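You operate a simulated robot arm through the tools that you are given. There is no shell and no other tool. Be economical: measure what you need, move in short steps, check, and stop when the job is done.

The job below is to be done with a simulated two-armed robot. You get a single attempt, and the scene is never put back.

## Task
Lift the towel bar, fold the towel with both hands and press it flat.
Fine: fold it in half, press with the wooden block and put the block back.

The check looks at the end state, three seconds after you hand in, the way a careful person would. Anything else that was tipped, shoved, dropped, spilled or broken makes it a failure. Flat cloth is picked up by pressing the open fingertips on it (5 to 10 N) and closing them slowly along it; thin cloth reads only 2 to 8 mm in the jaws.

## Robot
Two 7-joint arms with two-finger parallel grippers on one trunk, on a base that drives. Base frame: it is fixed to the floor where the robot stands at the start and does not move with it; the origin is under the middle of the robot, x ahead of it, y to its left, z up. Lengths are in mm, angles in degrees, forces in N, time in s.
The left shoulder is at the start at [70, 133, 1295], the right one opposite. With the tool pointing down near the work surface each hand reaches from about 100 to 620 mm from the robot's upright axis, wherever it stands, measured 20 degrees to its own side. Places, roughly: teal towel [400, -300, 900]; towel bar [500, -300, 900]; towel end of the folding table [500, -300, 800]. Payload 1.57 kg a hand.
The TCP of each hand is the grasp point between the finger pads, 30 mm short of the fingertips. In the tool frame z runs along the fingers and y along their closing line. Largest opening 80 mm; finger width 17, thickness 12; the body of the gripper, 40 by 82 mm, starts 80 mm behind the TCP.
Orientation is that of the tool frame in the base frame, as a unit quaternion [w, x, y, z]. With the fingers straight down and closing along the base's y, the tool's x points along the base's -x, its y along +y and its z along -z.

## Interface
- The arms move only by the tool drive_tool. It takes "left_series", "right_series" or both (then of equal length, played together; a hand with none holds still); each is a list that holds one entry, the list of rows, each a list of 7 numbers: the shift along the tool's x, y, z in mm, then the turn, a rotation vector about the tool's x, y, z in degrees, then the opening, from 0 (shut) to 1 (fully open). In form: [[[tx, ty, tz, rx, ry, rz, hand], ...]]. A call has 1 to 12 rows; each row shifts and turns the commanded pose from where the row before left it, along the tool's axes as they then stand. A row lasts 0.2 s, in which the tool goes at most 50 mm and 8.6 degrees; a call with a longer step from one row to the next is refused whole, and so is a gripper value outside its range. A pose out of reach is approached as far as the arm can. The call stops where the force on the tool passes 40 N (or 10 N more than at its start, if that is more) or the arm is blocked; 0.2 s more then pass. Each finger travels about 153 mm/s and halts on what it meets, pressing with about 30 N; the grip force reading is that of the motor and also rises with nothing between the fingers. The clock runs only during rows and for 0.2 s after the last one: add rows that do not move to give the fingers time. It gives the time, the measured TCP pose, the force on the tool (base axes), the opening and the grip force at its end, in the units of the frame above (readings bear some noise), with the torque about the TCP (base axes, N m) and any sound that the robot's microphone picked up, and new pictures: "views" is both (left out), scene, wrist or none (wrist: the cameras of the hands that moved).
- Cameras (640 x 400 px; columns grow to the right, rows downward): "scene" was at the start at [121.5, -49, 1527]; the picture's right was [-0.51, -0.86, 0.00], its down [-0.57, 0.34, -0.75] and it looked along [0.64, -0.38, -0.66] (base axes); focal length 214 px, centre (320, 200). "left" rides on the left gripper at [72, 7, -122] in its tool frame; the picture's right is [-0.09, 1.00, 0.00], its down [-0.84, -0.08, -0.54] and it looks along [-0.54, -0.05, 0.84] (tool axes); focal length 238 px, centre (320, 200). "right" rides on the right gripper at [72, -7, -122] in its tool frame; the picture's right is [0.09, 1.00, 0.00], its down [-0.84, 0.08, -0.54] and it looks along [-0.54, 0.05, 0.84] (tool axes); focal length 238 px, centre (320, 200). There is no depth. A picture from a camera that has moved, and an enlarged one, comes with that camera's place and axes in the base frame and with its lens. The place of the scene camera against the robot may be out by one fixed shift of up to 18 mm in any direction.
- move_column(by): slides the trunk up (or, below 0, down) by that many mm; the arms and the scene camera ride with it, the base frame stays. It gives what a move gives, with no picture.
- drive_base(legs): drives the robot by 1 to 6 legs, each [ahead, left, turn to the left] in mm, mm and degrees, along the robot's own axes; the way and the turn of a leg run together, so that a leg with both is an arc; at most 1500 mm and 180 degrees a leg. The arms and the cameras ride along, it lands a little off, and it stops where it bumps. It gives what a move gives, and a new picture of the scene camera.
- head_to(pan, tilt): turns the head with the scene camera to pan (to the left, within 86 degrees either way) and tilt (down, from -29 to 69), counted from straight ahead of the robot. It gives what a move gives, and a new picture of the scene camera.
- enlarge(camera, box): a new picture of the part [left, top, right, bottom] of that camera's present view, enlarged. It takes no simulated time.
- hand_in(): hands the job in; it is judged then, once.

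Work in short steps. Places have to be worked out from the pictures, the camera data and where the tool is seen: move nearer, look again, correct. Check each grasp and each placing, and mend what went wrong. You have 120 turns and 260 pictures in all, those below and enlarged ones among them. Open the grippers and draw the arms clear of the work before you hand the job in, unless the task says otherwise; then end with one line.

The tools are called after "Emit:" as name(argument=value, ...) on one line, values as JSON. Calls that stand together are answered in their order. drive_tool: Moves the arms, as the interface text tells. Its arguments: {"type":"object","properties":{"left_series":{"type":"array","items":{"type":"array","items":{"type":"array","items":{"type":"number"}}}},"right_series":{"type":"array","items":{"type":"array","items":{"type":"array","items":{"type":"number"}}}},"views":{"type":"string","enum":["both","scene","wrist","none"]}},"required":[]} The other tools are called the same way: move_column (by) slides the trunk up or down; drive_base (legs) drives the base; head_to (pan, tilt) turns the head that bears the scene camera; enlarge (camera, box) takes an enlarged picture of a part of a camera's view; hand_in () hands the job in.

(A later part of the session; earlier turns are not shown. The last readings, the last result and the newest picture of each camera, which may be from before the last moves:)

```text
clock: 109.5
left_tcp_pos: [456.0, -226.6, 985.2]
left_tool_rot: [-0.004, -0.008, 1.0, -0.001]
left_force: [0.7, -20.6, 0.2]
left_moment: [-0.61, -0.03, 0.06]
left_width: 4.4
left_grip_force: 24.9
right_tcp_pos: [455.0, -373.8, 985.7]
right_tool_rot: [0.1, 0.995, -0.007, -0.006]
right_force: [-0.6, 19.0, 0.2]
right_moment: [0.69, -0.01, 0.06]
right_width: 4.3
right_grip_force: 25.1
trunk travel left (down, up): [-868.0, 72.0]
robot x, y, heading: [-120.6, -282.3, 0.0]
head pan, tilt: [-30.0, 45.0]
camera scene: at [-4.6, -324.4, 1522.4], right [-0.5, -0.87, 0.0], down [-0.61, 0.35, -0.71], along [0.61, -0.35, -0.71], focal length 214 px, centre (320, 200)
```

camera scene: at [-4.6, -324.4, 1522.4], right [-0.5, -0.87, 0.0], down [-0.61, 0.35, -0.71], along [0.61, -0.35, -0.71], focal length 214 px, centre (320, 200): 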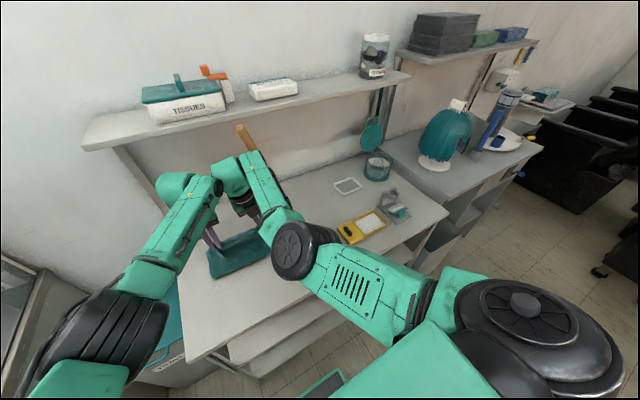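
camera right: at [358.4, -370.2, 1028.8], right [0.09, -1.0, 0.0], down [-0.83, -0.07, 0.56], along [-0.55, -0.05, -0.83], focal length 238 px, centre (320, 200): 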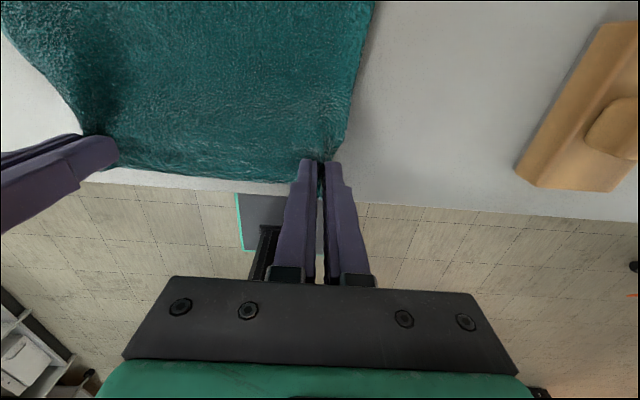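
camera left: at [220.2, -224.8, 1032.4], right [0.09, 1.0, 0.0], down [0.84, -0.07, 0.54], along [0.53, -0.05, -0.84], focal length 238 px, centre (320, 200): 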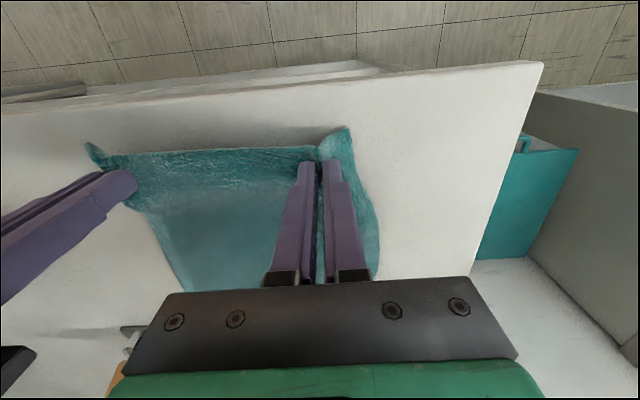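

At x≈456, past the fold line. I lower 25 mm, ease tension, and look.

Emit:
drive_tool(left_series=[[[0, -4, 8, 0, 0, 0, 0], [0, 0, 8, 0, 0, 0, 0], [0, 0, 9, 0, 0, 0, 0]]], right_series=[[[0, -5.5, 7.8, 0, 0, 0, 0], [0, -1.6, 7.8, 0, 0, 0, 0], [0, -1.8, 8.8, 0, 0, 0, 0]]])

Emit:
enlarge(camera="scene", box=[160, 110, 340, 290])

```text
clock: 110.3
left_tcp_pos: [461.5, -227.1, 957.5]
left_tool_rot: [-0.006, -0.014, 1.0, -0.003]
left_force: [0.2, -17.6, -0.5]
left_moment: [-0.6, 0.02, 0.03]
left_width: 4.2
left_grip_force: 24.5
right_tcp_pos: [459.8, -372.4, 957.9]
right_tool_rot: [0.1, 0.995, -0.011, -0.007]
right_force: [0.2, 18.2, -0.4]
right_moment: [0.61, 0.0, 0.06]
right_width: 4.2
right_grip_force: 24.9
trunk travel left (down, up): [-868.0, 72.0]
robot x, y, heading: [-121.0, -279.0, 0.1]
head pan, tilt: [-30.0, 45.0]
camera scene: at [1.5, -323.4, 1521.8], right [-0.5, -0.87, 0.0], down [-0.61, 0.35, -0.71], along [0.61, -0.35, -0.71], focal length 214 px, centre (320, 200)
camera right: at [532.1, -342.7, 1075.0], right [0.07, -0.98, 0.2], down [-0.83, 0.05, 0.55], along [-0.55, -0.21, -0.81], focal length 238 px, centre (320, 200)
camera left: at [391.5, -221.5, 1080.2], right [0.07, 1.0, 0.0], down [0.84, -0.05, 0.53], along [0.53, -0.04, -0.85], focal length 238 px, centre (320, 200)
```

scene: 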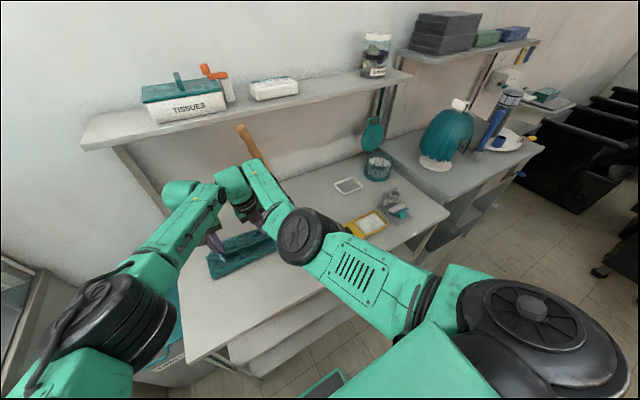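
right: 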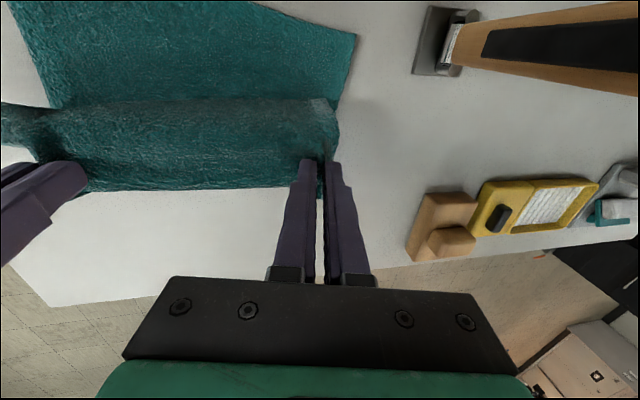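
left: 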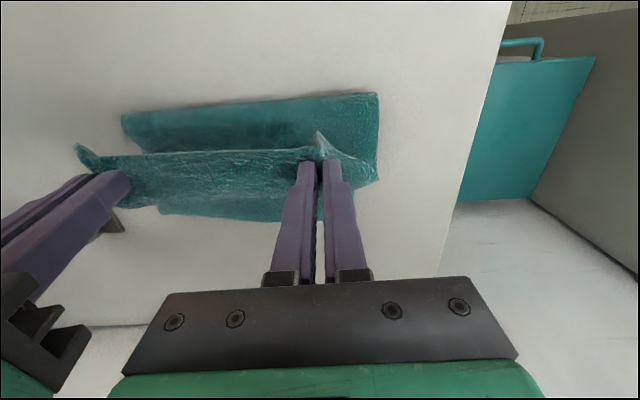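

```text
2.22 times, centred on (250, 200) of scene
camera zoom: at [1.5, -323.4, 1521.8], right [-0.5, -0.87, 0.0], down [-0.61, 0.35, -0.71], along [0.61, -0.35, -0.71], focal length 477 px, centre (476, 200)
```

zoom: 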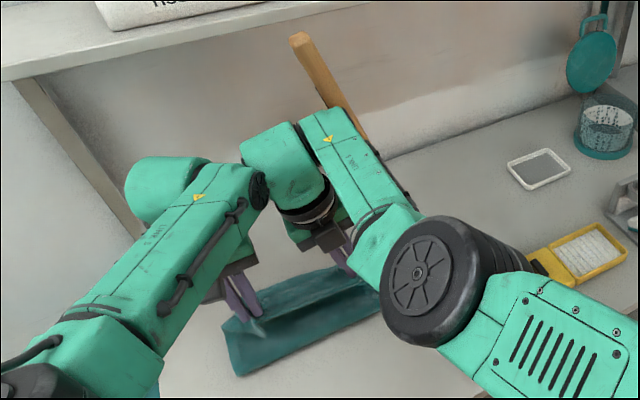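

The fold looks good; the far edge runs from (561,-190) to (539,-418). Target tips: left x≈534, right x≈524. I lower 25 mm and let the base advance 62 mm.

Emit:
drive_tool(left_series=[[[0, -2, 12, 0, 0, 0, 0], [0, 0, 12, 0, 0, 0, 0]]], right_series=[[[0, -4.4, 11.8, 0, 0, 0, 0], [0, -2.4, 11.8, 0, 0, 0, 0]]], views="none")

Emit:
drive_base(legs=[[62, 0, 0]])

```text
clock: 110.9
left_tcp_pos: [457.4, -225.2, 938.9]
left_tool_rot: [-0.003, -0.013, 1.0, -0.003]
left_force: [0.0, -18.0, 0.3]
left_moment: [-0.53, -0.02, 0.03]
left_width: 4.0
left_grip_force: 24.8
left hand out of reach, approached as far as the arm can: row 1
right_tcp_pos: [455.5, -371.9, 943.2]
right_tool_rot: [0.102, 0.995, -0.01, -0.009]
right_force: [0.3, 15.8, -0.4]
right_moment: [0.57, 0.04, 0.05]
right_width: 4.0
right_grip_force: 24.7
right hand out of reach, approached as far as the arm can: row 2
trunk travel left (down, up): [-868.0, 72.0]
robot x, y, heading: [-122.7, -278.0, -0.1]
head pan, tilt: [-30.0, 45.0]
```

```text
clock: 111.9
left_tcp_pos: [517.1, -223.7, 936.9]
left_tool_rot: [-0.004, -0.012, 1.0, -0.003]
left_force: [1.1, -13.8, 1.6]
left_moment: [-0.48, 0.02, 0.01]
left_width: 3.9
left_grip_force: 25.4
right_tcp_pos: [518.7, -367.9, 946.3]
right_tool_rot: [0.104, 0.995, -0.009, -0.006]
right_force: [-1.5, 14.8, -1.2]
right_moment: [0.47, 0.03, 0.01]
right_width: 4.1
right_grip_force: 24.5
trunk travel left (down, up): [-868.0, 72.0]
robot x, y, heading: [-57.7, -277.1, 0.3]
head pan, tilt: [-30.0, 45.0]
camera scene: at [61.9, -317.8, 1522.1], right [-0.5, -0.87, 0.0], down [-0.61, 0.35, -0.71], along [0.61, -0.36, -0.71], focal length 214 px, centre (320, 200)
```

scene: 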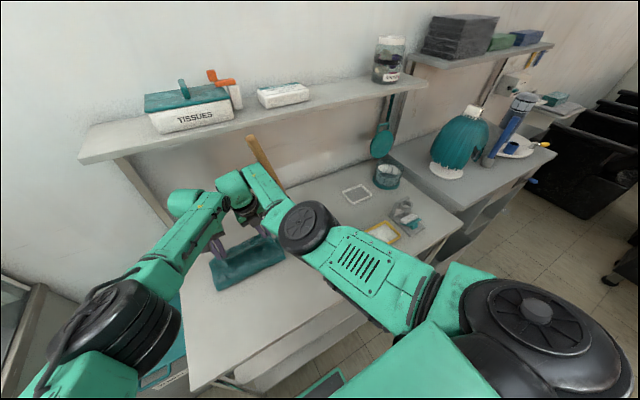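

Now a further 12 mm forward with the base, then lower both to the cloth.

Emit:
drive_base(legs=[[13, 0, 0]])

Emit:
drive_tool(left_series=[[[0, 0, 12, 0, 0, 0, 0], [0, 0, 12, 0, 0, 0, 0], [0, 0, 12, 0, 0, 0, 0], [0, 0, 8, 0, 0, 0, 0], [0, 0, 0, 0, 0, 0, 0]]], right_series=[[[-2, -2.8, 13.7, 0, 0, 0, 0], [-2, -2.8, 13.7, 0, 0, 0, 0], [-2, -2.8, 13.7, 0, 0, 0, 0], [-1, -1.8, 8.8, 0, 0, 0, 0], [0, 0, 0, 0, 0, 0, 0]]])

```text
clock: 112.7
left_tcp_pos: [519.1, -222.9, 936.7]
left_tool_rot: [-0.003, -0.015, 1.0, -0.006]
left_force: [0.1, -7.2, 1.0]
left_moment: [-0.23, -0.03, -0.01]
left_width: 3.7
left_grip_force: 24.6
right_tcp_pos: [519.2, -362.9, 946.2]
right_tool_rot: [0.096, 0.995, -0.008, -0.008]
right_force: [1.6, 6.9, -0.1]
right_moment: [0.24, 0.02, 0.01]
right_width: 4.1
right_grip_force: 24.5
trunk travel left (down, up): [-868.0, 72.0]
robot x, y, heading: [-52.7, -277.4, 0.5]
head pan, tilt: [-30.0, 45.0]
stopped in leg 1: the robot was blocked; the commanded pose is now the measured one
camera scene: at [62.4, -318.4, 1522.8], right [-0.5, -0.87, 0.0], down [-0.61, 0.35, -0.71], along [0.62, -0.35, -0.7], focal length 214 px, centre (320, 200)
```

scene: 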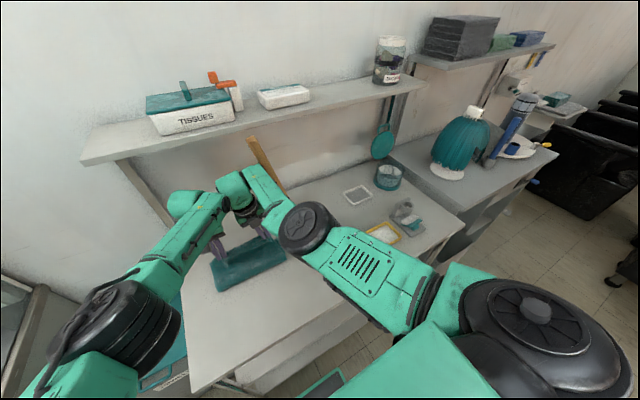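

```text
clock: 113.9
left_tcp_pos: [510.2, -225.7, 895.8]
left_tool_rot: [-0.005, -0.013, 1.0, -0.003]
left_force: [-0.7, -7.6, 1.0]
left_moment: [-0.26, 0.0, 0.01]
left_width: 3.7
left_grip_force: 24.4
left hand out of reach, approached as far as the arm can: row 1, 2, 3
right_tcp_pos: [507.0, -368.1, 893.7]
right_tool_rot: [0.096, 0.995, -0.008, -0.009]
right_force: [0.4, 7.8, 1.1]
right_moment: [0.24, -0.01, 0.01]
right_width: 4.1
right_grip_force: 24.6
right hand out of reach, approached as far as the arm can: row 2, 4
trunk travel left (down, up): [-868.0, 72.0]
robot x, y, heading: [-47.3, -275.5, 0.2]
head pan, tilt: [-30.0, 45.0]
camera scene: at [68.6, -322.9, 1522.1], right [-0.5, -0.87, 0.0], down [-0.61, 0.35, -0.71], along [0.61, -0.35, -0.71], focal length 214 px, centre (320, 200)
camera right: at [579.6, -338.8, 1010.8], right [0.08, -0.98, 0.19], down [-0.83, 0.04, 0.56], along [-0.56, -0.2, -0.81], focal length 238 px, centre (320, 200)
camera left: at [439.8, -221.0, 1018.7], right [0.07, 1.0, -0.01], down [0.84, -0.05, 0.53], along [0.53, -0.04, -0.85], focal length 238 px, centre (320, 200)
```

scene: 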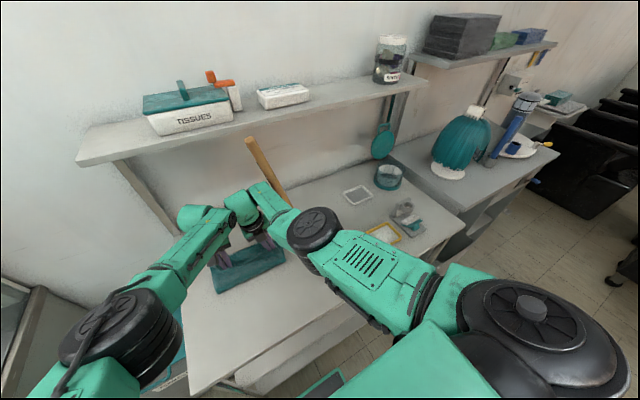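
right: 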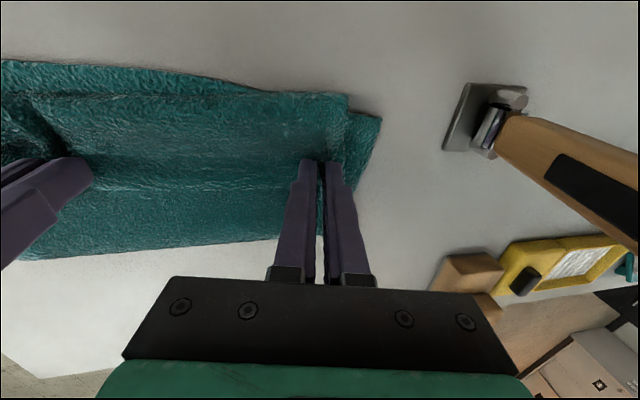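
left: 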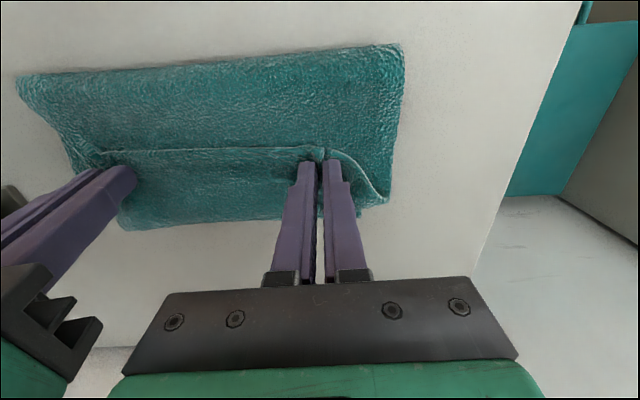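

The base is blocked at x≈−50 and hands are at x≈508, z≈895. I enlarge the wrist views to see where the upper edge lies relative to the far edge.

Emit:
enlarge(camera="left", box=[80, 100, 420, 260])

Emit:
enlarge(camera="right", box=[0, 40, 400, 200])

```text
1.88 times, centred on (250, 180) of left
camera zoom: at [439.8, -221.0, 1018.7], right [0.07, 1.0, -0.01], down [0.84, -0.05, 0.53], along [0.53, -0.04, -0.85], focal length 449 px, centre (452, 238)
```

zoom: 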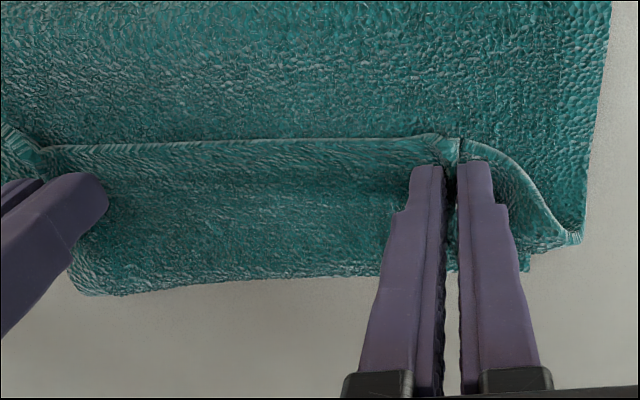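

```text
1.60 times, centred on (200, 120) of right
camera zoom: at [579.6, -338.8, 1010.8], right [0.08, -0.98, 0.19], down [-0.83, 0.04, 0.56], along [-0.56, -0.2, -0.81], focal length 381 px, centre (512, 328)
```

zoom: 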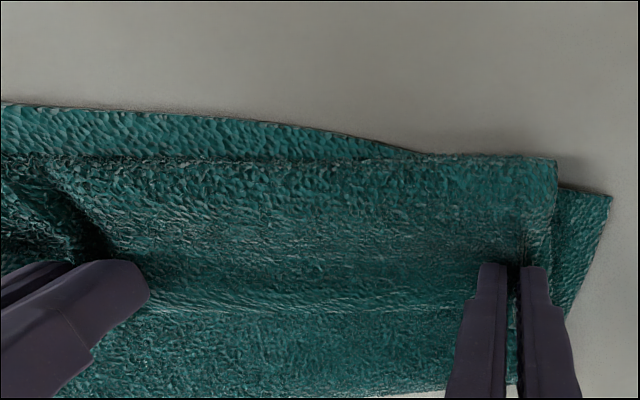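

The cloth curls over the tips: the hem lies on top pointing back. I need more forward travel; first I check what blocks the base on the left side.

Emit:
head_to(pan=40, tilt=50)

Emit:
head_to(pan=0, tilt=66)

```text
clock: 115.3
left_tcp_pos: [511.0, -226.0, 896.6]
left_tool_rot: [-0.006, -0.013, 1.0, -0.003]
left_force: [-0.7, -10.2, 0.8]
left_moment: [-0.31, 0.01, 0.02]
left_width: 3.6
left_grip_force: 24.9
right_tcp_pos: [506.2, -368.0, 893.8]
right_tool_rot: [0.096, 0.995, -0.008, -0.011]
right_force: [-0.5, 10.3, 0.5]
right_moment: [0.34, 0.04, 0.07]
right_width: 4.1
right_grip_force: 25.1
trunk travel left (down, up): [-868.0, 72.0]
robot x, y, heading: [-48.8, -277.8, 0.4]
head pan, tilt: [40.0, 50.0]
camera scene: at [57.1, -233.3, 1515.1], right [0.65, -0.76, 0.0], down [-0.59, -0.49, -0.64], along [0.49, 0.41, -0.77], focal length 214 px, centre (320, 200)
```

scene: 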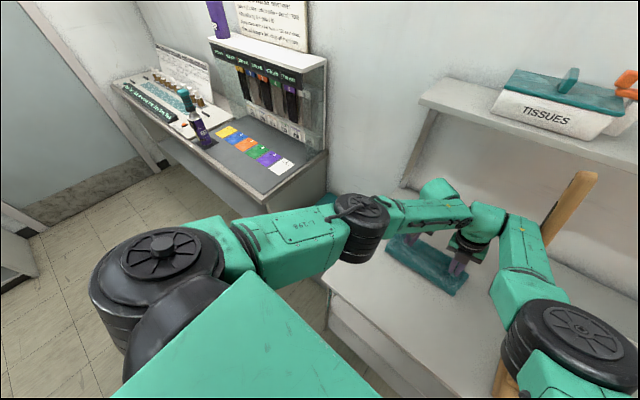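

```text
clock: 116.4
left_tcp_pos: [510.6, -226.0, 895.8]
left_tool_rot: [-0.005, -0.014, 1.0, -0.003]
left_force: [-0.1, -10.1, 0.4]
left_moment: [-0.34, 0.03, 0.03]
left_width: 4.0
left_grip_force: 25.2
right_tcp_pos: [507.6, -369.6, 894.5]
right_tool_rot: [0.097, 0.995, -0.008, -0.011]
right_force: [0.5, 10.2, 0.6]
right_moment: [0.39, 0.01, -0.02]
right_width: 3.8
right_grip_force: 24.7
trunk travel left (down, up): [-868.0, 72.0]
robot x, y, heading: [-50.4, -272.9, 0.3]
head pan, tilt: [0.0, 66.0]
camera scene: at [57.8, -282.6, 1496.0], right [0.0, -1.0, 0.0], down [-0.91, 0.0, -0.41], along [0.41, 0.0, -0.91], focal length 214 px, centre (320, 200)
```

scene: 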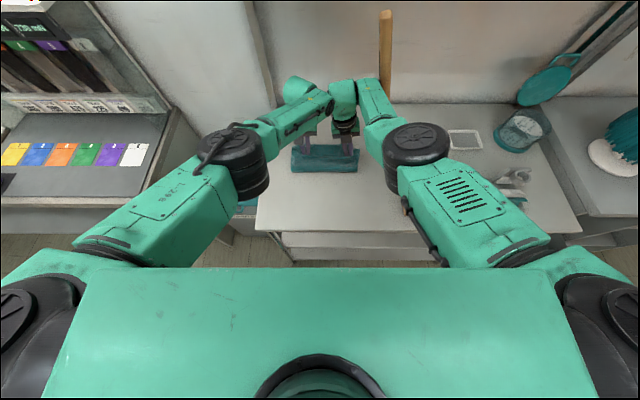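

Arms look fine, but the right forearm lies close against the bar, probably what blocked the base. I raise both ~45 mm to pull the curl taut and lean both hands further left to clear the bar.

Emit:
drive_tool(left_series=[[[0, -1, -9, 2.4, 0, 0, 0], [0, -1, -9, 2.4, 0, 0, 0], [0, -1, -9, 2.4, 0, 0, 0], [0, -1, -9, 2.4, 0, 0, 0], [0, -1, -9, 2.4, 0, 0, 0], [0, 0, 0, 0, 0, 0, 0]]], right_series=[[[0, 1.5, -8.6, -2, 0, 0, 0], [0, 1.5, -8.6, -2, 0, 0, 0], [0, 1.5, -8.6, -2, 0, 0, 0], [0, 1.5, -8.6, -2, 0, 0, 0], [0, 1.5, -8.6, -2, 0, 0, 0], [0, 0, 0, 0, 0, 0, 0]]], views="none")

Emit:
drive_base(legs=[[25, 0, 0]])

```text
clock: 117.8
left_tcp_pos: [519.2, -227.8, 924.1]
left_tool_rot: [-0.005, -0.017, 0.996, -0.082]
left_force: [0.5, -35.3, 3.2]
left_moment: [-1.12, 0.04, 0.06]
left_width: 5.6
left_grip_force: 25.5
left hand out of reach, approached as far as the arm can: row 2, 4, 5
right_tcp_pos: [514.4, -380.6, 941.9]
right_tool_rot: [0.178, 0.984, -0.029, -0.007]
right_force: [-0.7, 34.6, -3.1]
right_moment: [1.18, 0.03, 0.09]
right_width: 5.7
right_grip_force: 26.1
trunk travel left (down, up): [-868.0, 72.0]
robot x, y, heading: [-51.6, -278.4, 0.3]
head pan, tilt: [0.0, 66.0]
```

```text
clock: 118.6
left_tcp_pos: [539.9, -225.5, 927.4]
left_tool_rot: [-0.001, -0.017, 0.997, -0.08]
left_force: [-1.0, -35.2, 5.1]
left_moment: [-1.09, -0.05, 0.06]
left_width: 5.7
left_grip_force: 26.2
right_tcp_pos: [534.0, -379.6, 944.3]
right_tool_rot: [0.177, 0.984, -0.029, -0.005]
right_force: [0.2, 35.2, -3.1]
right_moment: [1.22, -0.03, 0.11]
right_width: 5.9
right_grip_force: 25.8
trunk travel left (down, up): [-868.0, 72.0]
robot x, y, heading: [-29.6, -275.6, 0.3]
head pan, tilt: [0.0, 66.0]
camera scene: at [75.8, -282.7, 1496.5], right [0.0, -1.0, 0.0], down [-0.91, 0.0, -0.41], along [0.41, 0.0, -0.91], focal length 214 px, centre (320, 200)
```

scene: 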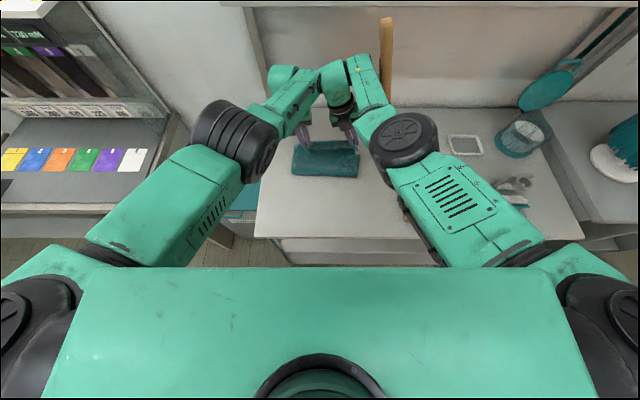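

The base moved freely now. Tension is 35 N, so I ease the right hand 10 mm inward, then lower both toward the cloth with small x corrections.

Emit:
drive_tool(left_series=[[[0, -1, 0, 0, 0, 0, 0], [0, 0, 0, 0, 0, 0, 0], [2, 0.7, 9, 0, 0, 0, 0], [2, 0.7, 9, 0, 0, 0, 0], [1, 0.7, 9, 0, 0, 0, 0], [0, 0.7, 9, 0, 0, 0, 0], [0, 0, 0, 0, 0, 0, 0]]], right_series=[[[0, -5, -1.8, 0, 0, 0, 0], [0, -5, -1.8, 0, 0, 0, 0], [-3, -5, 13, 0, 0, 0, 0], [-3, -5, 13, 0, 0, 0, 0], [-2, -5, 13, 0, 0, 0, 0], [-2, -4, 11, 0, 0, 0, 0], [0, 0, 0, 0, 0, 0, 0]]])

```text
clock: 120.2
left_tcp_pos: [534.3, -225.3, 889.2]
left_tool_rot: [-0.006, -0.023, 0.997, -0.078]
left_force: [0.1, -28.9, 21.5]
left_moment: [-0.96, 0.01, -0.01]
left_width: 4.5
left_grip_force: 24.3
left hand out of reach, approached as far as the arm can: row 6
right_tcp_pos: [525.6, -374.6, 905.9]
right_tool_rot: [0.17, 0.985, -0.041, 0.006]
right_force: [0.4, 23.3, -3.2]
right_moment: [0.83, -0.02, 0.12]
right_width: 4.6
right_grip_force: 25.3
right hand out of reach, approached as far as the arm can: row 2, 4, 6
trunk travel left (down, up): [-868.0, 72.0]
robot x, y, heading: [-26.8, -279.9, 0.4]
head pan, tilt: [0.0, 66.0]
camera scene: at [78.6, -284.0, 1496.5], right [0.0, -1.0, 0.0], down [-0.91, 0.0, -0.41], along [0.41, 0.0, -0.91], focal length 214 px, centre (320, 200)
camera right: at [596.6, -331.9, 1020.3], right [0.01, -0.94, 0.33], down [-0.84, 0.18, 0.52], along [-0.54, -0.28, -0.79], focal length 238 px, centre (320, 200)
camera left: at [463.1, -202.8, 1010.5], right [0.04, 0.99, -0.16], down [0.84, 0.05, 0.53], along [0.54, -0.16, -0.83], focal length 238 px, centre (320, 200)
```

scene: 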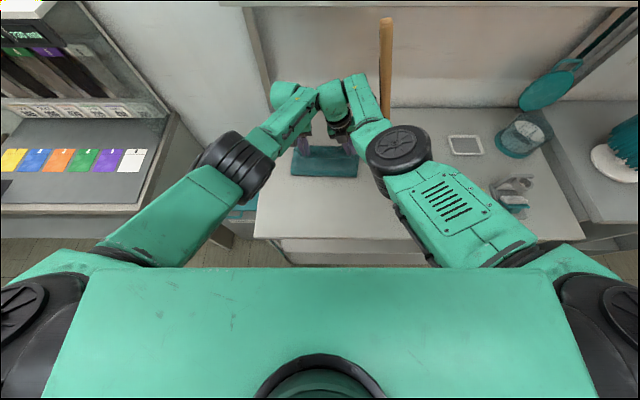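
right: 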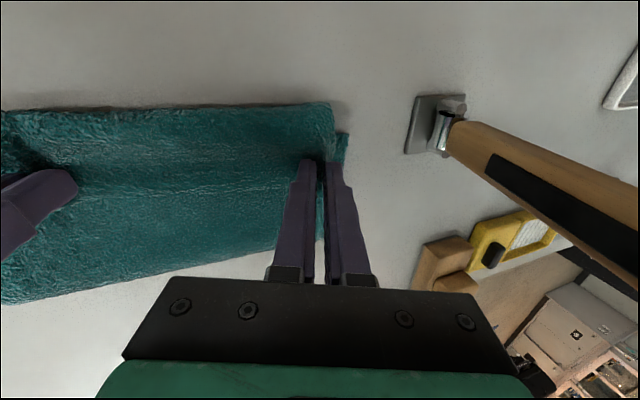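
left: 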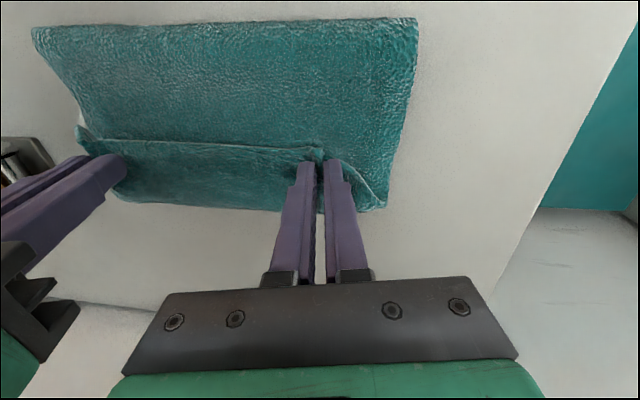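

The vertical pinch makes the hem curl back and the fold rolled too far (fold edge x≈452). Better: reopen the towel, then regrasp the hem with fingers closing along x so the hem hangs free. I raise, untilt and drive back in stages.

Emit:
drive_base(legs=[[-40, 0, 0]])

Emit:
drive_tool(left_series=[[[0, -1, -14, -1.9, 0, 0, 0], [0, -1, -14, -1.9, 0, 0, 0], [0, -1, -14, -1.9, 0, 0, 0], [0, 0, -14, -1.9, 0, 0, 0], [0, 0, -14, -1.8, 0, 0, 0]]], right_series=[[[0, 2.5, -10.5, 4, 0, 0, 0], [0, 2.2, -10.7, 4, 0, 0, 0], [0, 1.9, -10.8, 4, 0, 0, 0], [0, 1.2, -10.9, 4, 0, 0, 0], [0, 0.5, -11, 4, 0, 0, 0]]], views="none")

Emit:
drive_base(legs=[[-90, 0, 0]])

```text
clock: 121.0
left_tcp_pos: [526.8, -224.5, 892.4]
left_tool_rot: [-0.001, -0.024, 0.996, -0.083]
left_force: [1.0, -14.3, 7.1]
left_moment: [-0.46, -0.06, 0.03]
left_width: 4.2
left_grip_force: 25.3
right_tcp_pos: [515.4, -371.7, 905.5]
right_tool_rot: [0.164, 0.985, -0.045, 0.006]
right_force: [0.5, 14.9, -1.4]
right_moment: [0.48, -0.03, 0.05]
right_width: 3.9
right_grip_force: 24.4
trunk travel left (down, up): [-868.0, 72.0]
robot x, y, heading: [-33.2, -276.7, 0.2]
head pan, tilt: [0.0, 66.0]
stopped in leg 1: the force on the tool passed its limit (the readings are from after the stop); the commanded pose is now the measured one
camera scene: at [68.8, -283.0, 1495.9], right [0.0, -1.0, 0.0], down [-0.91, 0.0, -0.41], along [0.41, 0.0, -0.91], focal length 214 px, centre (320, 200)
```

scene: 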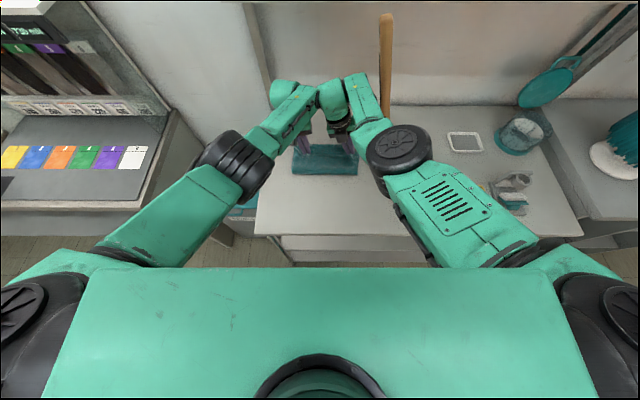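

```text
clock: 122.4
left_tcp_pos: [529.4, -206.3, 955.7]
left_tool_rot: [-0.004, -0.029, 1.0, -0.005]
left_force: [-0.2, -1.1, -0.1]
left_moment: [0.01, 0.02, 0.01]
left_width: 3.7
left_grip_force: 24.7
left hand out of reach, approached as far as the arm can: row 3
right_tcp_pos: [531.2, -333.8, 934.0]
right_tool_rot: [0.023, 0.999, -0.026, 0.006]
right_force: [-0.3, -1.0, -0.8]
right_moment: [-0.07, -0.01, -0.02]
right_width: 3.8
right_grip_force: 25.1
right hand out of reach, approached as far as the arm can: row 2, 3, 4, 5
trunk travel left (down, up): [-868.0, 72.0]
robot x, y, heading: [-38.0, -274.8, 0.7]
head pan, tilt: [0.0, 66.0]
stopped in row 5 (right hand): the arm was blocked; the commanded pose is now the measured one
```

```text
clock: 123.5
left_tcp_pos: [444.9, -222.7, 953.1]
left_tool_rot: [-0.006, -0.026, 1.0, 0.003]
left_force: [-0.1, -0.9, -0.5]
left_moment: [-0.01, 0.03, 0.0]
left_width: 3.9
left_grip_force: 24.7
right_tcp_pos: [448.6, -354.8, 927.1]
right_tool_rot: [0.016, 0.999, -0.035, 0.002]
right_force: [-0.1, -0.3, -0.1]
right_moment: [-0.05, 0.03, -0.02]
right_width: 3.8
right_grip_force: 24.8
trunk travel left (down, up): [-868.0, 72.0]
robot x, y, heading: [-130.8, -272.6, 0.4]
head pan, tilt: [0.0, 66.0]
camera scene: at [-14.5, -285.1, 1495.4], right [0.01, -1.0, 0.0], down [-0.92, -0.01, -0.4], along [0.4, 0.01, -0.92], focal length 214 px, centre (320, 200)
```

scene: 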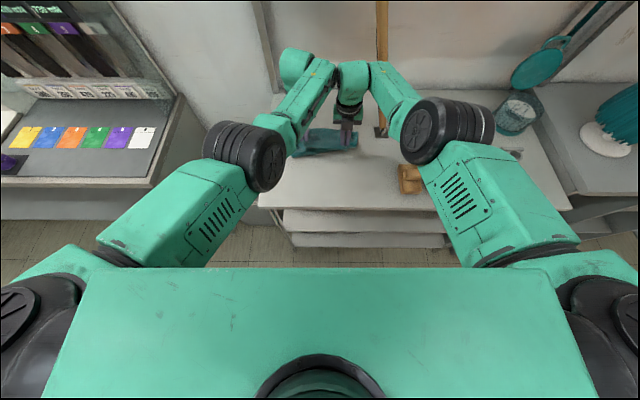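

Clear now at x≈447. I respread the hands to their original spacing, level heights, and continue back 100 mm.

Emit:
drive_tool(left_series=[[[0, -3, 0, 0, 0, 0, 0], [0, -3, 0, 0, -1.5, 0, 0], [0, 0, 0, 0, -1.5, 0, 0]]], right_series=[[[0, 9, -9, 1, -2, 2, 0], [0, 9, -9, 1, -1, 2, 0], [0, 5, -9, 0, 0, 0, 0]]], views="none")

Emit:
drive_base(legs=[[-100, 0, 0]])

```text
clock: 124.3
left_tcp_pos: [441.4, -226.1, 957.5]
left_tool_rot: [0.023, -0.026, 0.999, 0.001]
left_force: [0.5, -6.2, -1.0]
left_moment: [-0.27, -0.02, 0.0]
left_width: 3.7
left_grip_force: 24.6
right_tcp_pos: [446.6, -373.5, 957.5]
right_tool_rot: [-0.002, 0.997, -0.068, -0.021]
right_force: [-0.9, 6.8, -0.2]
right_moment: [0.17, 0.0, 0.05]
right_width: 3.9
right_grip_force: 25.0
right hand out of reach, approached as far as the arm can: row 3
trunk travel left (down, up): [-868.0, 72.0]
robot x, y, heading: [-126.7, -276.0, 0.2]
head pan, tilt: [0.0, 66.0]
```

```text
clock: 125.4
left_tcp_pos: [344.0, -227.3, 954.8]
left_tool_rot: [0.02, -0.027, 0.999, 0.002]
left_force: [1.1, -9.0, 0.1]
left_moment: [-0.31, -0.01, -0.01]
left_width: 3.7
left_grip_force: 24.4
right_tcp_pos: [351.4, -375.3, 954.4]
right_tool_rot: [-0.001, 0.997, -0.068, -0.023]
right_force: [-0.6, 9.0, 0.3]
right_moment: [0.24, 0.03, 0.04]
right_width: 4.0
right_grip_force: 25.0
trunk travel left (down, up): [-868.0, 72.0]
robot x, y, heading: [-231.5, -280.6, 0.6]
head pan, tilt: [0.0, 66.0]
camera scene: at [-115.5, -282.5, 1495.5], right [0.01, -1.0, 0.0], down [-0.91, -0.01, -0.4], along [0.4, 0.0, -0.91], focal length 214 px, centre (320, 200)
```

scene: 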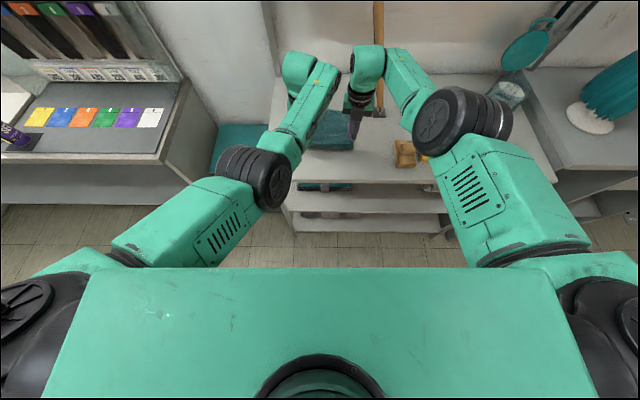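

Next: base back 60 mm more, then lower both to the table.

Emit:
drive_base(legs=[[-62, 0, 0]])

Emit:
drive_tool(left_series=[[[0, 0, 12, 0, -1, 0, 0], [0, 0, 12, 0, -1, 0, 0], [0, 0, 12, 0, 0, 0, 0], [0, 0, 12, 0, 0, 0, 0], [0, 0, 12, 0, 0, 0, 0], [0, 0, 6, 0, 0, 0, 0], [0, 0, 0, 0, 0, 0, 0]]], right_series=[[[0, 0, 12, 0, 0, -2, 0], [0, 0, 12, 0, 0, -2, 0], [0, 0, 12, 0, 0, -2, 0], [0, 0, 12, 0, 0, -1, 0], [0, 0, 12, 0, 0, 0, 0], [0, 0, 6, 0, 0, 0, 0], [0, 0, 0, 0, 0, 0, 0]]], views="wrist")

```text
clock: 126.4
left_tcp_pos: [286.2, -226.9, 952.5]
left_tool_rot: [0.018, -0.027, 0.999, 0.002]
left_force: [1.6, -7.7, -1.0]
left_moment: [-0.31, 0.04, 0.0]
left_width: 3.7
left_grip_force: 24.3
right_tcp_pos: [293.3, -375.6, 952.6]
right_tool_rot: [-0.001, 0.997, -0.069, -0.024]
right_force: [-0.9, 7.3, -0.4]
right_moment: [0.24, 0.05, 0.06]
right_width: 3.6
right_grip_force: 24.6
trunk travel left (down, up): [-868.0, 72.0]
robot x, y, heading: [-293.1, -273.8, 0.3]
head pan, tilt: [0.0, 66.0]
camera scene: at [-172.6, -282.9, 1495.1], right [0.01, -1.0, 0.0], down [-0.92, -0.01, -0.4], along [0.4, 0.0, -0.92], focal length 214 px, centre (320, 200)
```

scene: 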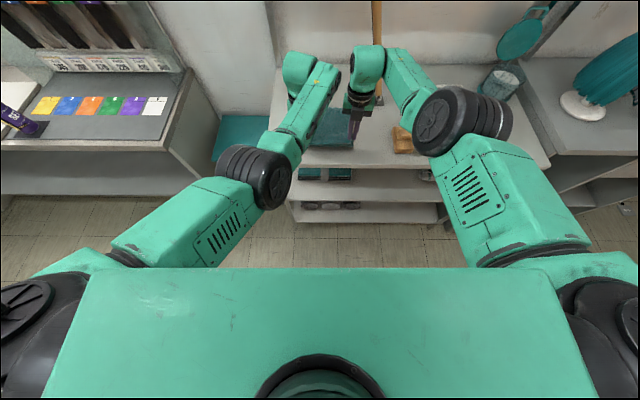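

```text
clock: 128.0
left_tcp_pos: [291.8, -228.0, 911.1]
left_tool_rot: [0.051, -0.031, 0.998, -0.001]
left_force: [-1.0, -11.0, -0.7]
left_moment: [-0.3, 0.05, -0.03]
left_width: 3.6
left_grip_force: 24.1
left hand out of reach, approached as far as the arm can: row 5, 6
right_tcp_pos: [283.4, -376.5, 902.8]
right_tool_rot: [-0.004, 1.0, -0.008, -0.019]
right_force: [0.5, 10.1, 0.6]
right_moment: [0.33, -0.03, 0.01]
right_width: 4.0
right_grip_force: 24.7
right hand out of reach, approached as far as the arm can: row 3, 4, 5, 6
trunk travel left (down, up): [-868.0, 72.0]
robot x, y, heading: [-292.4, -278.0, 0.6]
head pan, tilt: [0.0, 66.0]
camera right: at [357.5, -371.3, 1022.0], right [0.08, -1.0, -0.01], down [-0.82, -0.07, 0.57], along [-0.57, -0.03, -0.82], focal length 238 px, centre (320, 200)
camera left: at [208.6, -225.7, 1024.8], right [0.03, 1.0, 0.0], down [0.78, -0.03, 0.62], along [0.62, -0.02, -0.78], focal length 238 px, centre (320, 200)
```

right: 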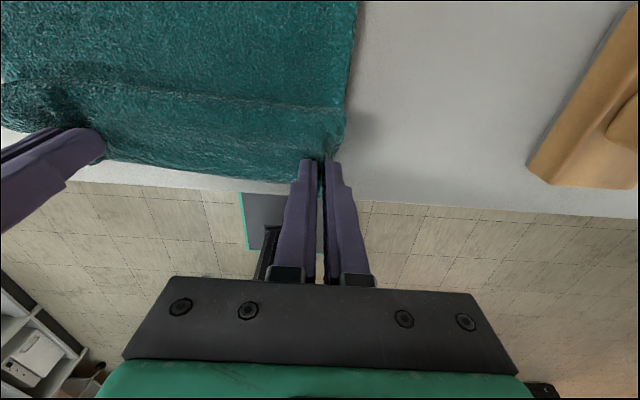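
left: 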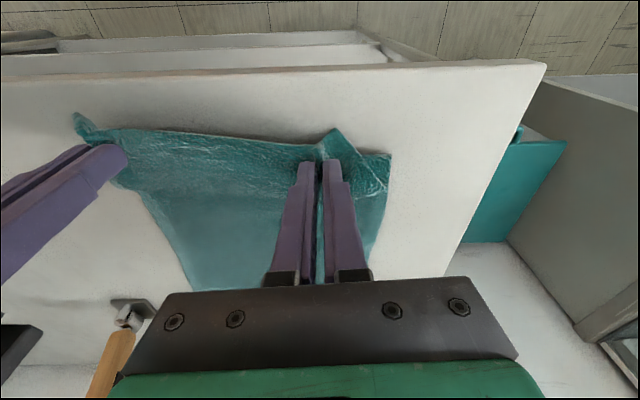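

Near the reach limit; I drive the base 30 mm forward, draw the hands back the same amount, correct the left lean and lower to release.

Emit:
drive_base(legs=[[30, 0, 0]])

Emit:
drive_tool(left_series=[[[12, 0, 0, 0, 2, 0, 0], [12, 0, 2, 0, 2, 0, 0], [12, 0, 8, 0, 2, 0, 0], [4, 0, 10, 0, 0, 0, 0], [0, 0, 4, 0, 0, 0, 0], [0, 0, 0, 0, 0, 0, 0]]], right_series=[[[-12, 0, 0, 0, 0, 0, 0], [-12, 0, 2, 0, 0, 0, 0], [-12, 0, 6, 0, 0, 0, 0], [-2, 0, 7, 0, 0, 0, 0], [0, 0, 2, 0, 0, 0, 0], [0, 0, 0, 0, 0, 0, 0]]], views="none")

```text
clock: 128.9
left_tcp_pos: [317.1, -227.1, 913.4]
left_tool_rot: [0.052, -0.032, 0.998, -0.002]
left_force: [-0.7, -11.3, -0.7]
left_moment: [-0.4, -0.01, -0.04]
left_width: 3.6
left_grip_force: 25.6
right_tcp_pos: [308.9, -377.2, 905.2]
right_tool_rot: [-0.003, 1.0, -0.008, -0.017]
right_force: [0.8, 11.3, 0.6]
right_moment: [0.33, -0.06, 0.01]
right_width: 3.9
right_grip_force: 24.3
trunk travel left (down, up): [-868.0, 72.0]
robot x, y, heading: [-259.0, -276.0, 0.5]
head pan, tilt: [0.0, 66.0]
camera scene: at [-158.9, -282.5, 1496.6], right [0.01, -1.0, 0.0], down [-0.91, -0.01, -0.41], along [0.41, 0.0, -0.91], focal length 214 px, centre (320, 200)
```

scene: 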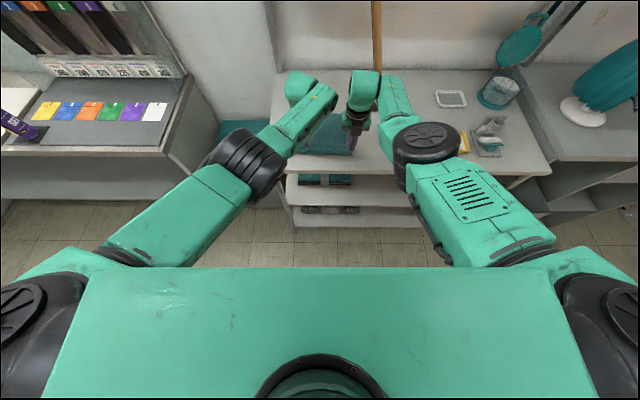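

```text
clock: 130.3
left_tcp_pos: [291.1, -233.6, 888.9]
left_tool_rot: [-0.001, -0.031, 1.0, -0.005]
left_force: [-1.0, -20.8, 3.1]
left_moment: [-0.68, -0.01, -0.01]
left_width: 4.2
left_grip_force: 24.9
left hand out of reach, approached as far as the arm can: row 1
right_tcp_pos: [279.6, -385.8, 892.3]
right_tool_rot: [0.002, 1.0, -0.015, -0.013]
right_force: [1.6, 19.7, 0.3]
right_moment: [0.64, -0.04, 0.05]
right_width: 4.2
right_grip_force: 24.5
right hand out of reach, approached as far as the arm can: row 1, 2
trunk travel left (down, up): [-868.0, 72.0]
robot x, y, heading: [-258.8, -277.8, 0.2]
head pan, tilt: [0.0, 66.0]
```

I lower the last millimetres, pull the left 6 mm back, open slowly to spread the cloth and lift off.

Emit:
drive_tool(left_series=[[[6, 0, 3, 0, 0, 0, 0], [0, 0, 1, 0, 0, 0, 0], [0, 0, 0, 0, 0, 0, 0.15], [0, 0, 0, 0, 0, 0, 0.3], [0, 0, 0, 0, 0, 0, 0.4], [0, 0, -20, 0, 0, 0, 0.4], [0, 0, -40, 0, 0, 0, 0.4], [0, 0, -40, 0, 0, 0, 0.4]]], right_series=[[[0, 0, 5, 0, 0, 0, 0], [0, 0, 3, 0, 0, 0, 0], [0, 0, 0, 0, 0, 0, 0.15], [0, 0, 0, 0, 0, 0, 0.3], [0, 0, 0, 0, 0, 0, 0.4], [0, 0, -20, 0, 0, 0, 0.4], [0, 0, -40, 0, 0, 0, 0.4], [0, 0, -40, 0, 0, 0, 0.4]]], views="wrist")

```text
clock: 131.3
left_tcp_pos: [281.5, -230.5, 886.2]
left_tool_rot: [0.001, -0.03, 1.0, -0.001]
left_force: [-2.2, 0.0, 7.6]
left_moment: [-0.14, -0.03, -0.02]
left_width: 30.9
left_grip_force: 0.0
right_tcp_pos: [275.4, -394.4, 884.6]
right_tool_rot: [0.009, 1.0, -0.019, -0.011]
right_force: [-5.3, -2.7, 20.8]
right_moment: [0.31, 0.0, 0.04]
right_width: 29.9
right_grip_force: 0.0
trunk travel left (down, up): [-868.0, 72.0]
robot x, y, heading: [-258.8, -279.3, 0.5]
head pan, tilt: [0.0, 66.0]
stopped in row 5 (right hand): the force on the tool passed its limit (the readings are from after the stop); the commanded pose is now the measured one
camera right: at [348.6, -387.4, 1004.0], right [0.06, -1.0, 0.02], down [-0.83, -0.04, 0.56], along [-0.56, -0.05, -0.83], focal length 238 px, centre (320, 200)
camera left: at [211.2, -228.6, 1008.5], right [0.03, 1.0, 0.0], down [0.84, -0.03, 0.54], along [0.54, -0.02, -0.84], focal length 238 px, centre (320, 200)
```

right: 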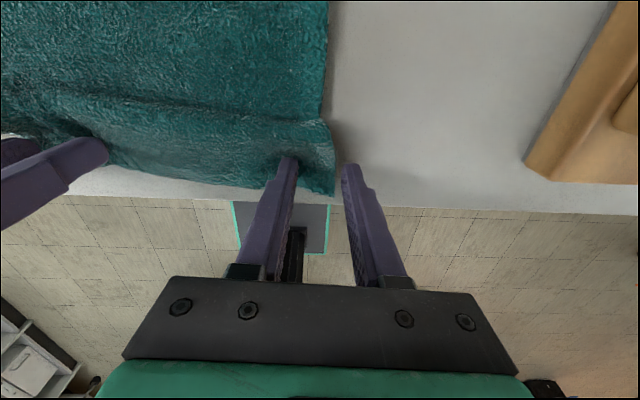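
left: 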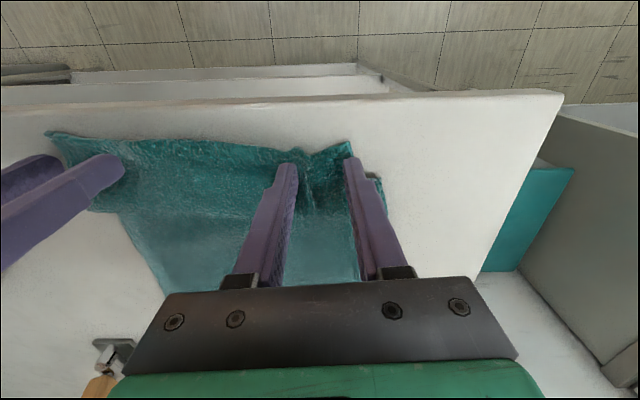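

Released. I lift both and turn the fingers to close along x (left +90°, right −90° about the tool axis).

Emit:
drive_tool(left_series=[[[0, 0, -45, 0, 0, 0, 0.4], [0, 0, -45, 0, 0, 0, 0.4], [0, 0, 0, 0, 0, 8.5, 0.4], [0, 0, 0, 0, 0, 8.5, 0.4], [0, 0, 0, 0, 0, 8.5, 0.4], [0, 0, 0, 0, 0, 8.5, 0.4], [0, 0, 0, 0, 0, 8.5, 0.4], [0, 0, 0, 0, 0, 8.5, 0.4], [0, 0, 0, 0, 0, 8.5, 0.4], [0, 0, 0, 0, 0, 8.5, 0.4], [0, 0, 0, 0, 0, 8.5, 0.4], [0, 0, 0, 0, 0, 8.5, 0.4]]], right_series=[[[0, 0, -45, 0, 0, 0, 0.4], [0, 0, -45, 0, 0, 0, 0.4], [0, 0, 0, 0, 0, -8.5, 0.4], [0, 0, 0, 0, 0, -8.5, 0.4], [0, 0, 0, 0, 0, -8.5, 0.4], [0, 0, 0, 0, 0, -8.5, 0.4], [0, 0, 0, 0, 0, -8.5, 0.4], [0, 0, 0, 0, 0, -8.5, 0.4], [0, 0, 0, 0, 0, -8.5, 0.4], [0, 0, 0, 0, 0, -8.5, 0.4], [0, 0, 0, 0, 0, -8.5, 0.4], [0, 0, 0, 0, 0, -8.5, 0.4]]], views="wrist")

Emit:
head_to(pan=0, tilt=48)

```text
clock: 133.9
left_tcp_pos: [305.4, -223.4, 932.8]
left_tool_rot: [-0.001, 0.653, 0.757, -0.001]
left_force: [-1.0, -0.5, 0.2]
left_moment: [-0.03, 0.01, 0.02]
left_width: 32.3
left_grip_force: 0.1
left hand out of reach, approached as far as the arm can: row 1, 2
right_tcp_pos: [281.6, -402.4, 969.9]
right_tool_rot: [0.002, 0.752, 0.658, -0.022]
right_force: [-0.2, 0.1, -0.1]
right_moment: [0.02, 0.01, -0.01]
right_width: 32.2
right_grip_force: 0.1
trunk travel left (down, up): [-868.0, 72.0]
robot x, y, heading: [-261.6, -276.2, 0.3]
head pan, tilt: [0.0, 66.0]
camera right: at [286.8, -325.6, 1089.4], right [1.0, -0.04, -0.03], down [-0.02, -0.82, 0.57], along [-0.05, -0.57, -0.82], focal length 238 px, centre (320, 200)
camera left: at [301.7, -152.6, 1054.8], right [1.0, 0.05, 0.0], down [0.05, -0.84, 0.54], along [0.03, -0.54, -0.84], focal length 238 px, centre (320, 200)
```

right: 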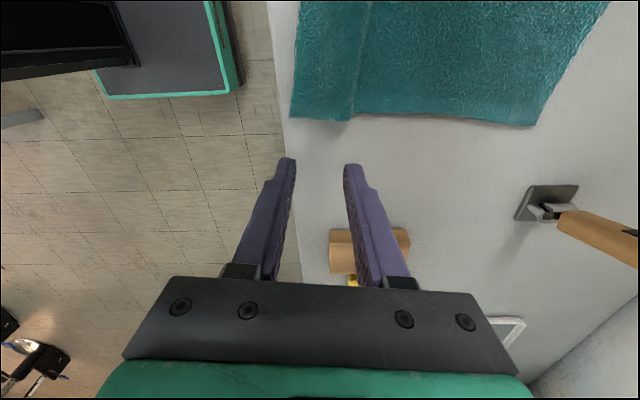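
left: 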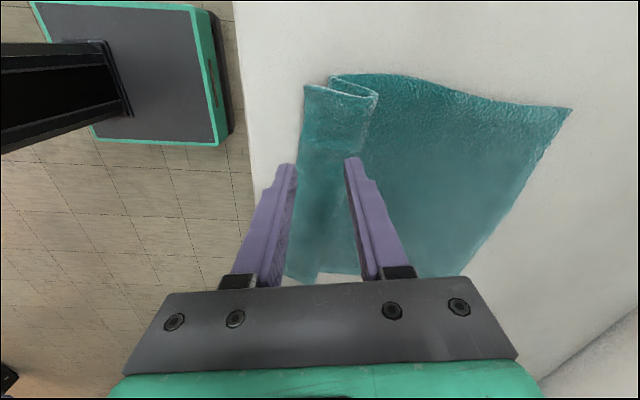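

```text
clock: 134.7
left_tcp_pos: [304.4, -223.5, 932.6]
left_tool_rot: [-0.002, 0.652, 0.758, -0.001]
left_force: [0.0, 0.6, 0.0]
left_moment: [0.01, 0.02, -0.02]
left_width: 32.2
left_grip_force: 0.1
right_tcp_pos: [282.2, -402.9, 969.8]
right_tool_rot: [0.0, 0.754, 0.657, -0.022]
right_force: [0.0, 0.2, -0.2]
right_moment: [-0.03, -0.01, -0.01]
right_width: 31.8
right_grip_force: 0.1
trunk travel left (down, up): [-868.0, 72.0]
robot x, y, heading: [-260.0, -278.5, 0.6]
head pan, tilt: [0.0, 48.0]
camera scene: at [-131.7, -282.6, 1517.7], right [0.01, -1.0, 0.0], down [-0.74, -0.01, -0.67], along [0.67, 0.01, -0.74], focal length 214 px, centre (320, 200)
```

scene: 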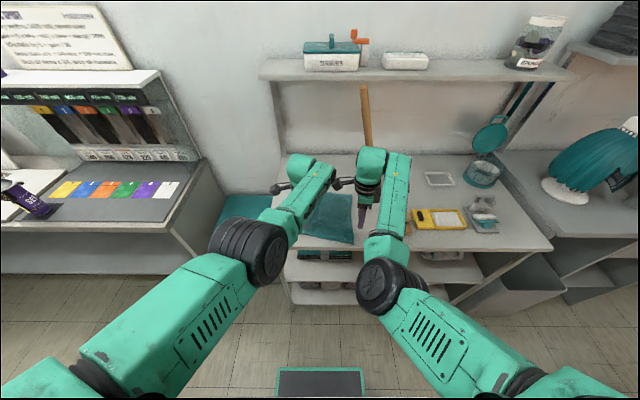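

The towel has shifted toward the robot (far edge now x≈507 left … 484 right) and has a loose pleat near the hem (hem at (291,-179) … (250,-391)). Gripping the hem along x and lifting will open the pleat in the air. I position both hands over the hem, opened 20 mm.

Emit:
drive_tool(left_series=[[[0, 0, 0, 0, 0, 7.5, 0.25], [0, 0, 0, 0, 0, 7.5, 0.25], [8, -6, 0, 0, 0, 0, 0.25], [9, -6.7, 15, 0, 0, 0, 0.25], [0, 0, 20, 0, 0, 0, 0.25], [0, 0, 0, 0, 0, 0, 0.25]]], right_series=[[[12, -14, 0, 0, 0, 0, 0.25], [12, -13, 0, 0, 0, 0, 0.25], [0, 0, 25, 0, 2, 0, 0.25], [0, 0, 25, 0, 0, 0, 0.25], [0, 0, 22, 0, 0, 0, 0.25], [0, 0, 0, 0, 0, 0, 0.25]]], views="wrist")

```text
clock: 136.3
left_tcp_pos: [293.4, -205.6, 897.8]
left_tool_rot: [-0.002, 0.746, 0.666, -0.001]
left_force: [0.4, -0.6, -0.5]
left_moment: [-0.01, -0.01, 0.01]
left_width: 20.0
left_grip_force: 0.1
right_tcp_pos: [264.1, -403.9, 899.9]
right_tool_rot: [0.008, 0.763, 0.646, -0.018]
right_force: [1.0, 0.3, 0.4]
right_moment: [-0.03, -0.04, 0.01]
right_width: 19.9
right_grip_force: 0.1
trunk travel left (down, up): [-868.0, 72.0]
robot x, y, heading: [-257.7, -278.8, 0.7]
head pan, tilt: [0.0, 48.0]
stopped in row 6 (right hand): the arm was blocked; the commanded pose is now the measured one
camera right: at [268.8, -327.4, 1018.8], right [1.0, -0.07, -0.01], down [-0.05, -0.82, 0.57], along [-0.05, -0.57, -0.82], focal length 238 px, centre (320, 200)
camera left: at [309.2, -135.4, 1019.5], right [0.98, -0.2, 0.0], down [-0.17, -0.82, 0.54], along [-0.11, -0.53, -0.84], focal length 238 px, centre (320, 200)
```

right: 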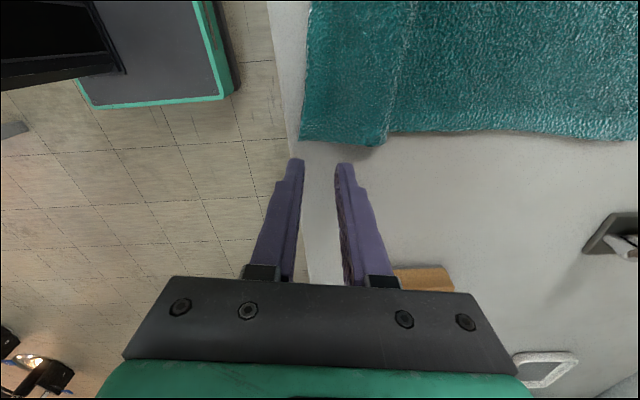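
left: 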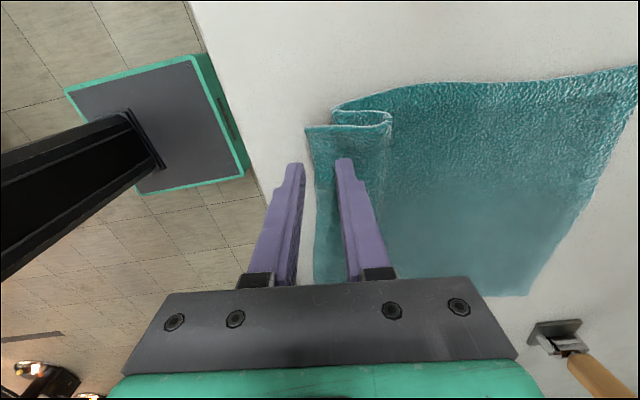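

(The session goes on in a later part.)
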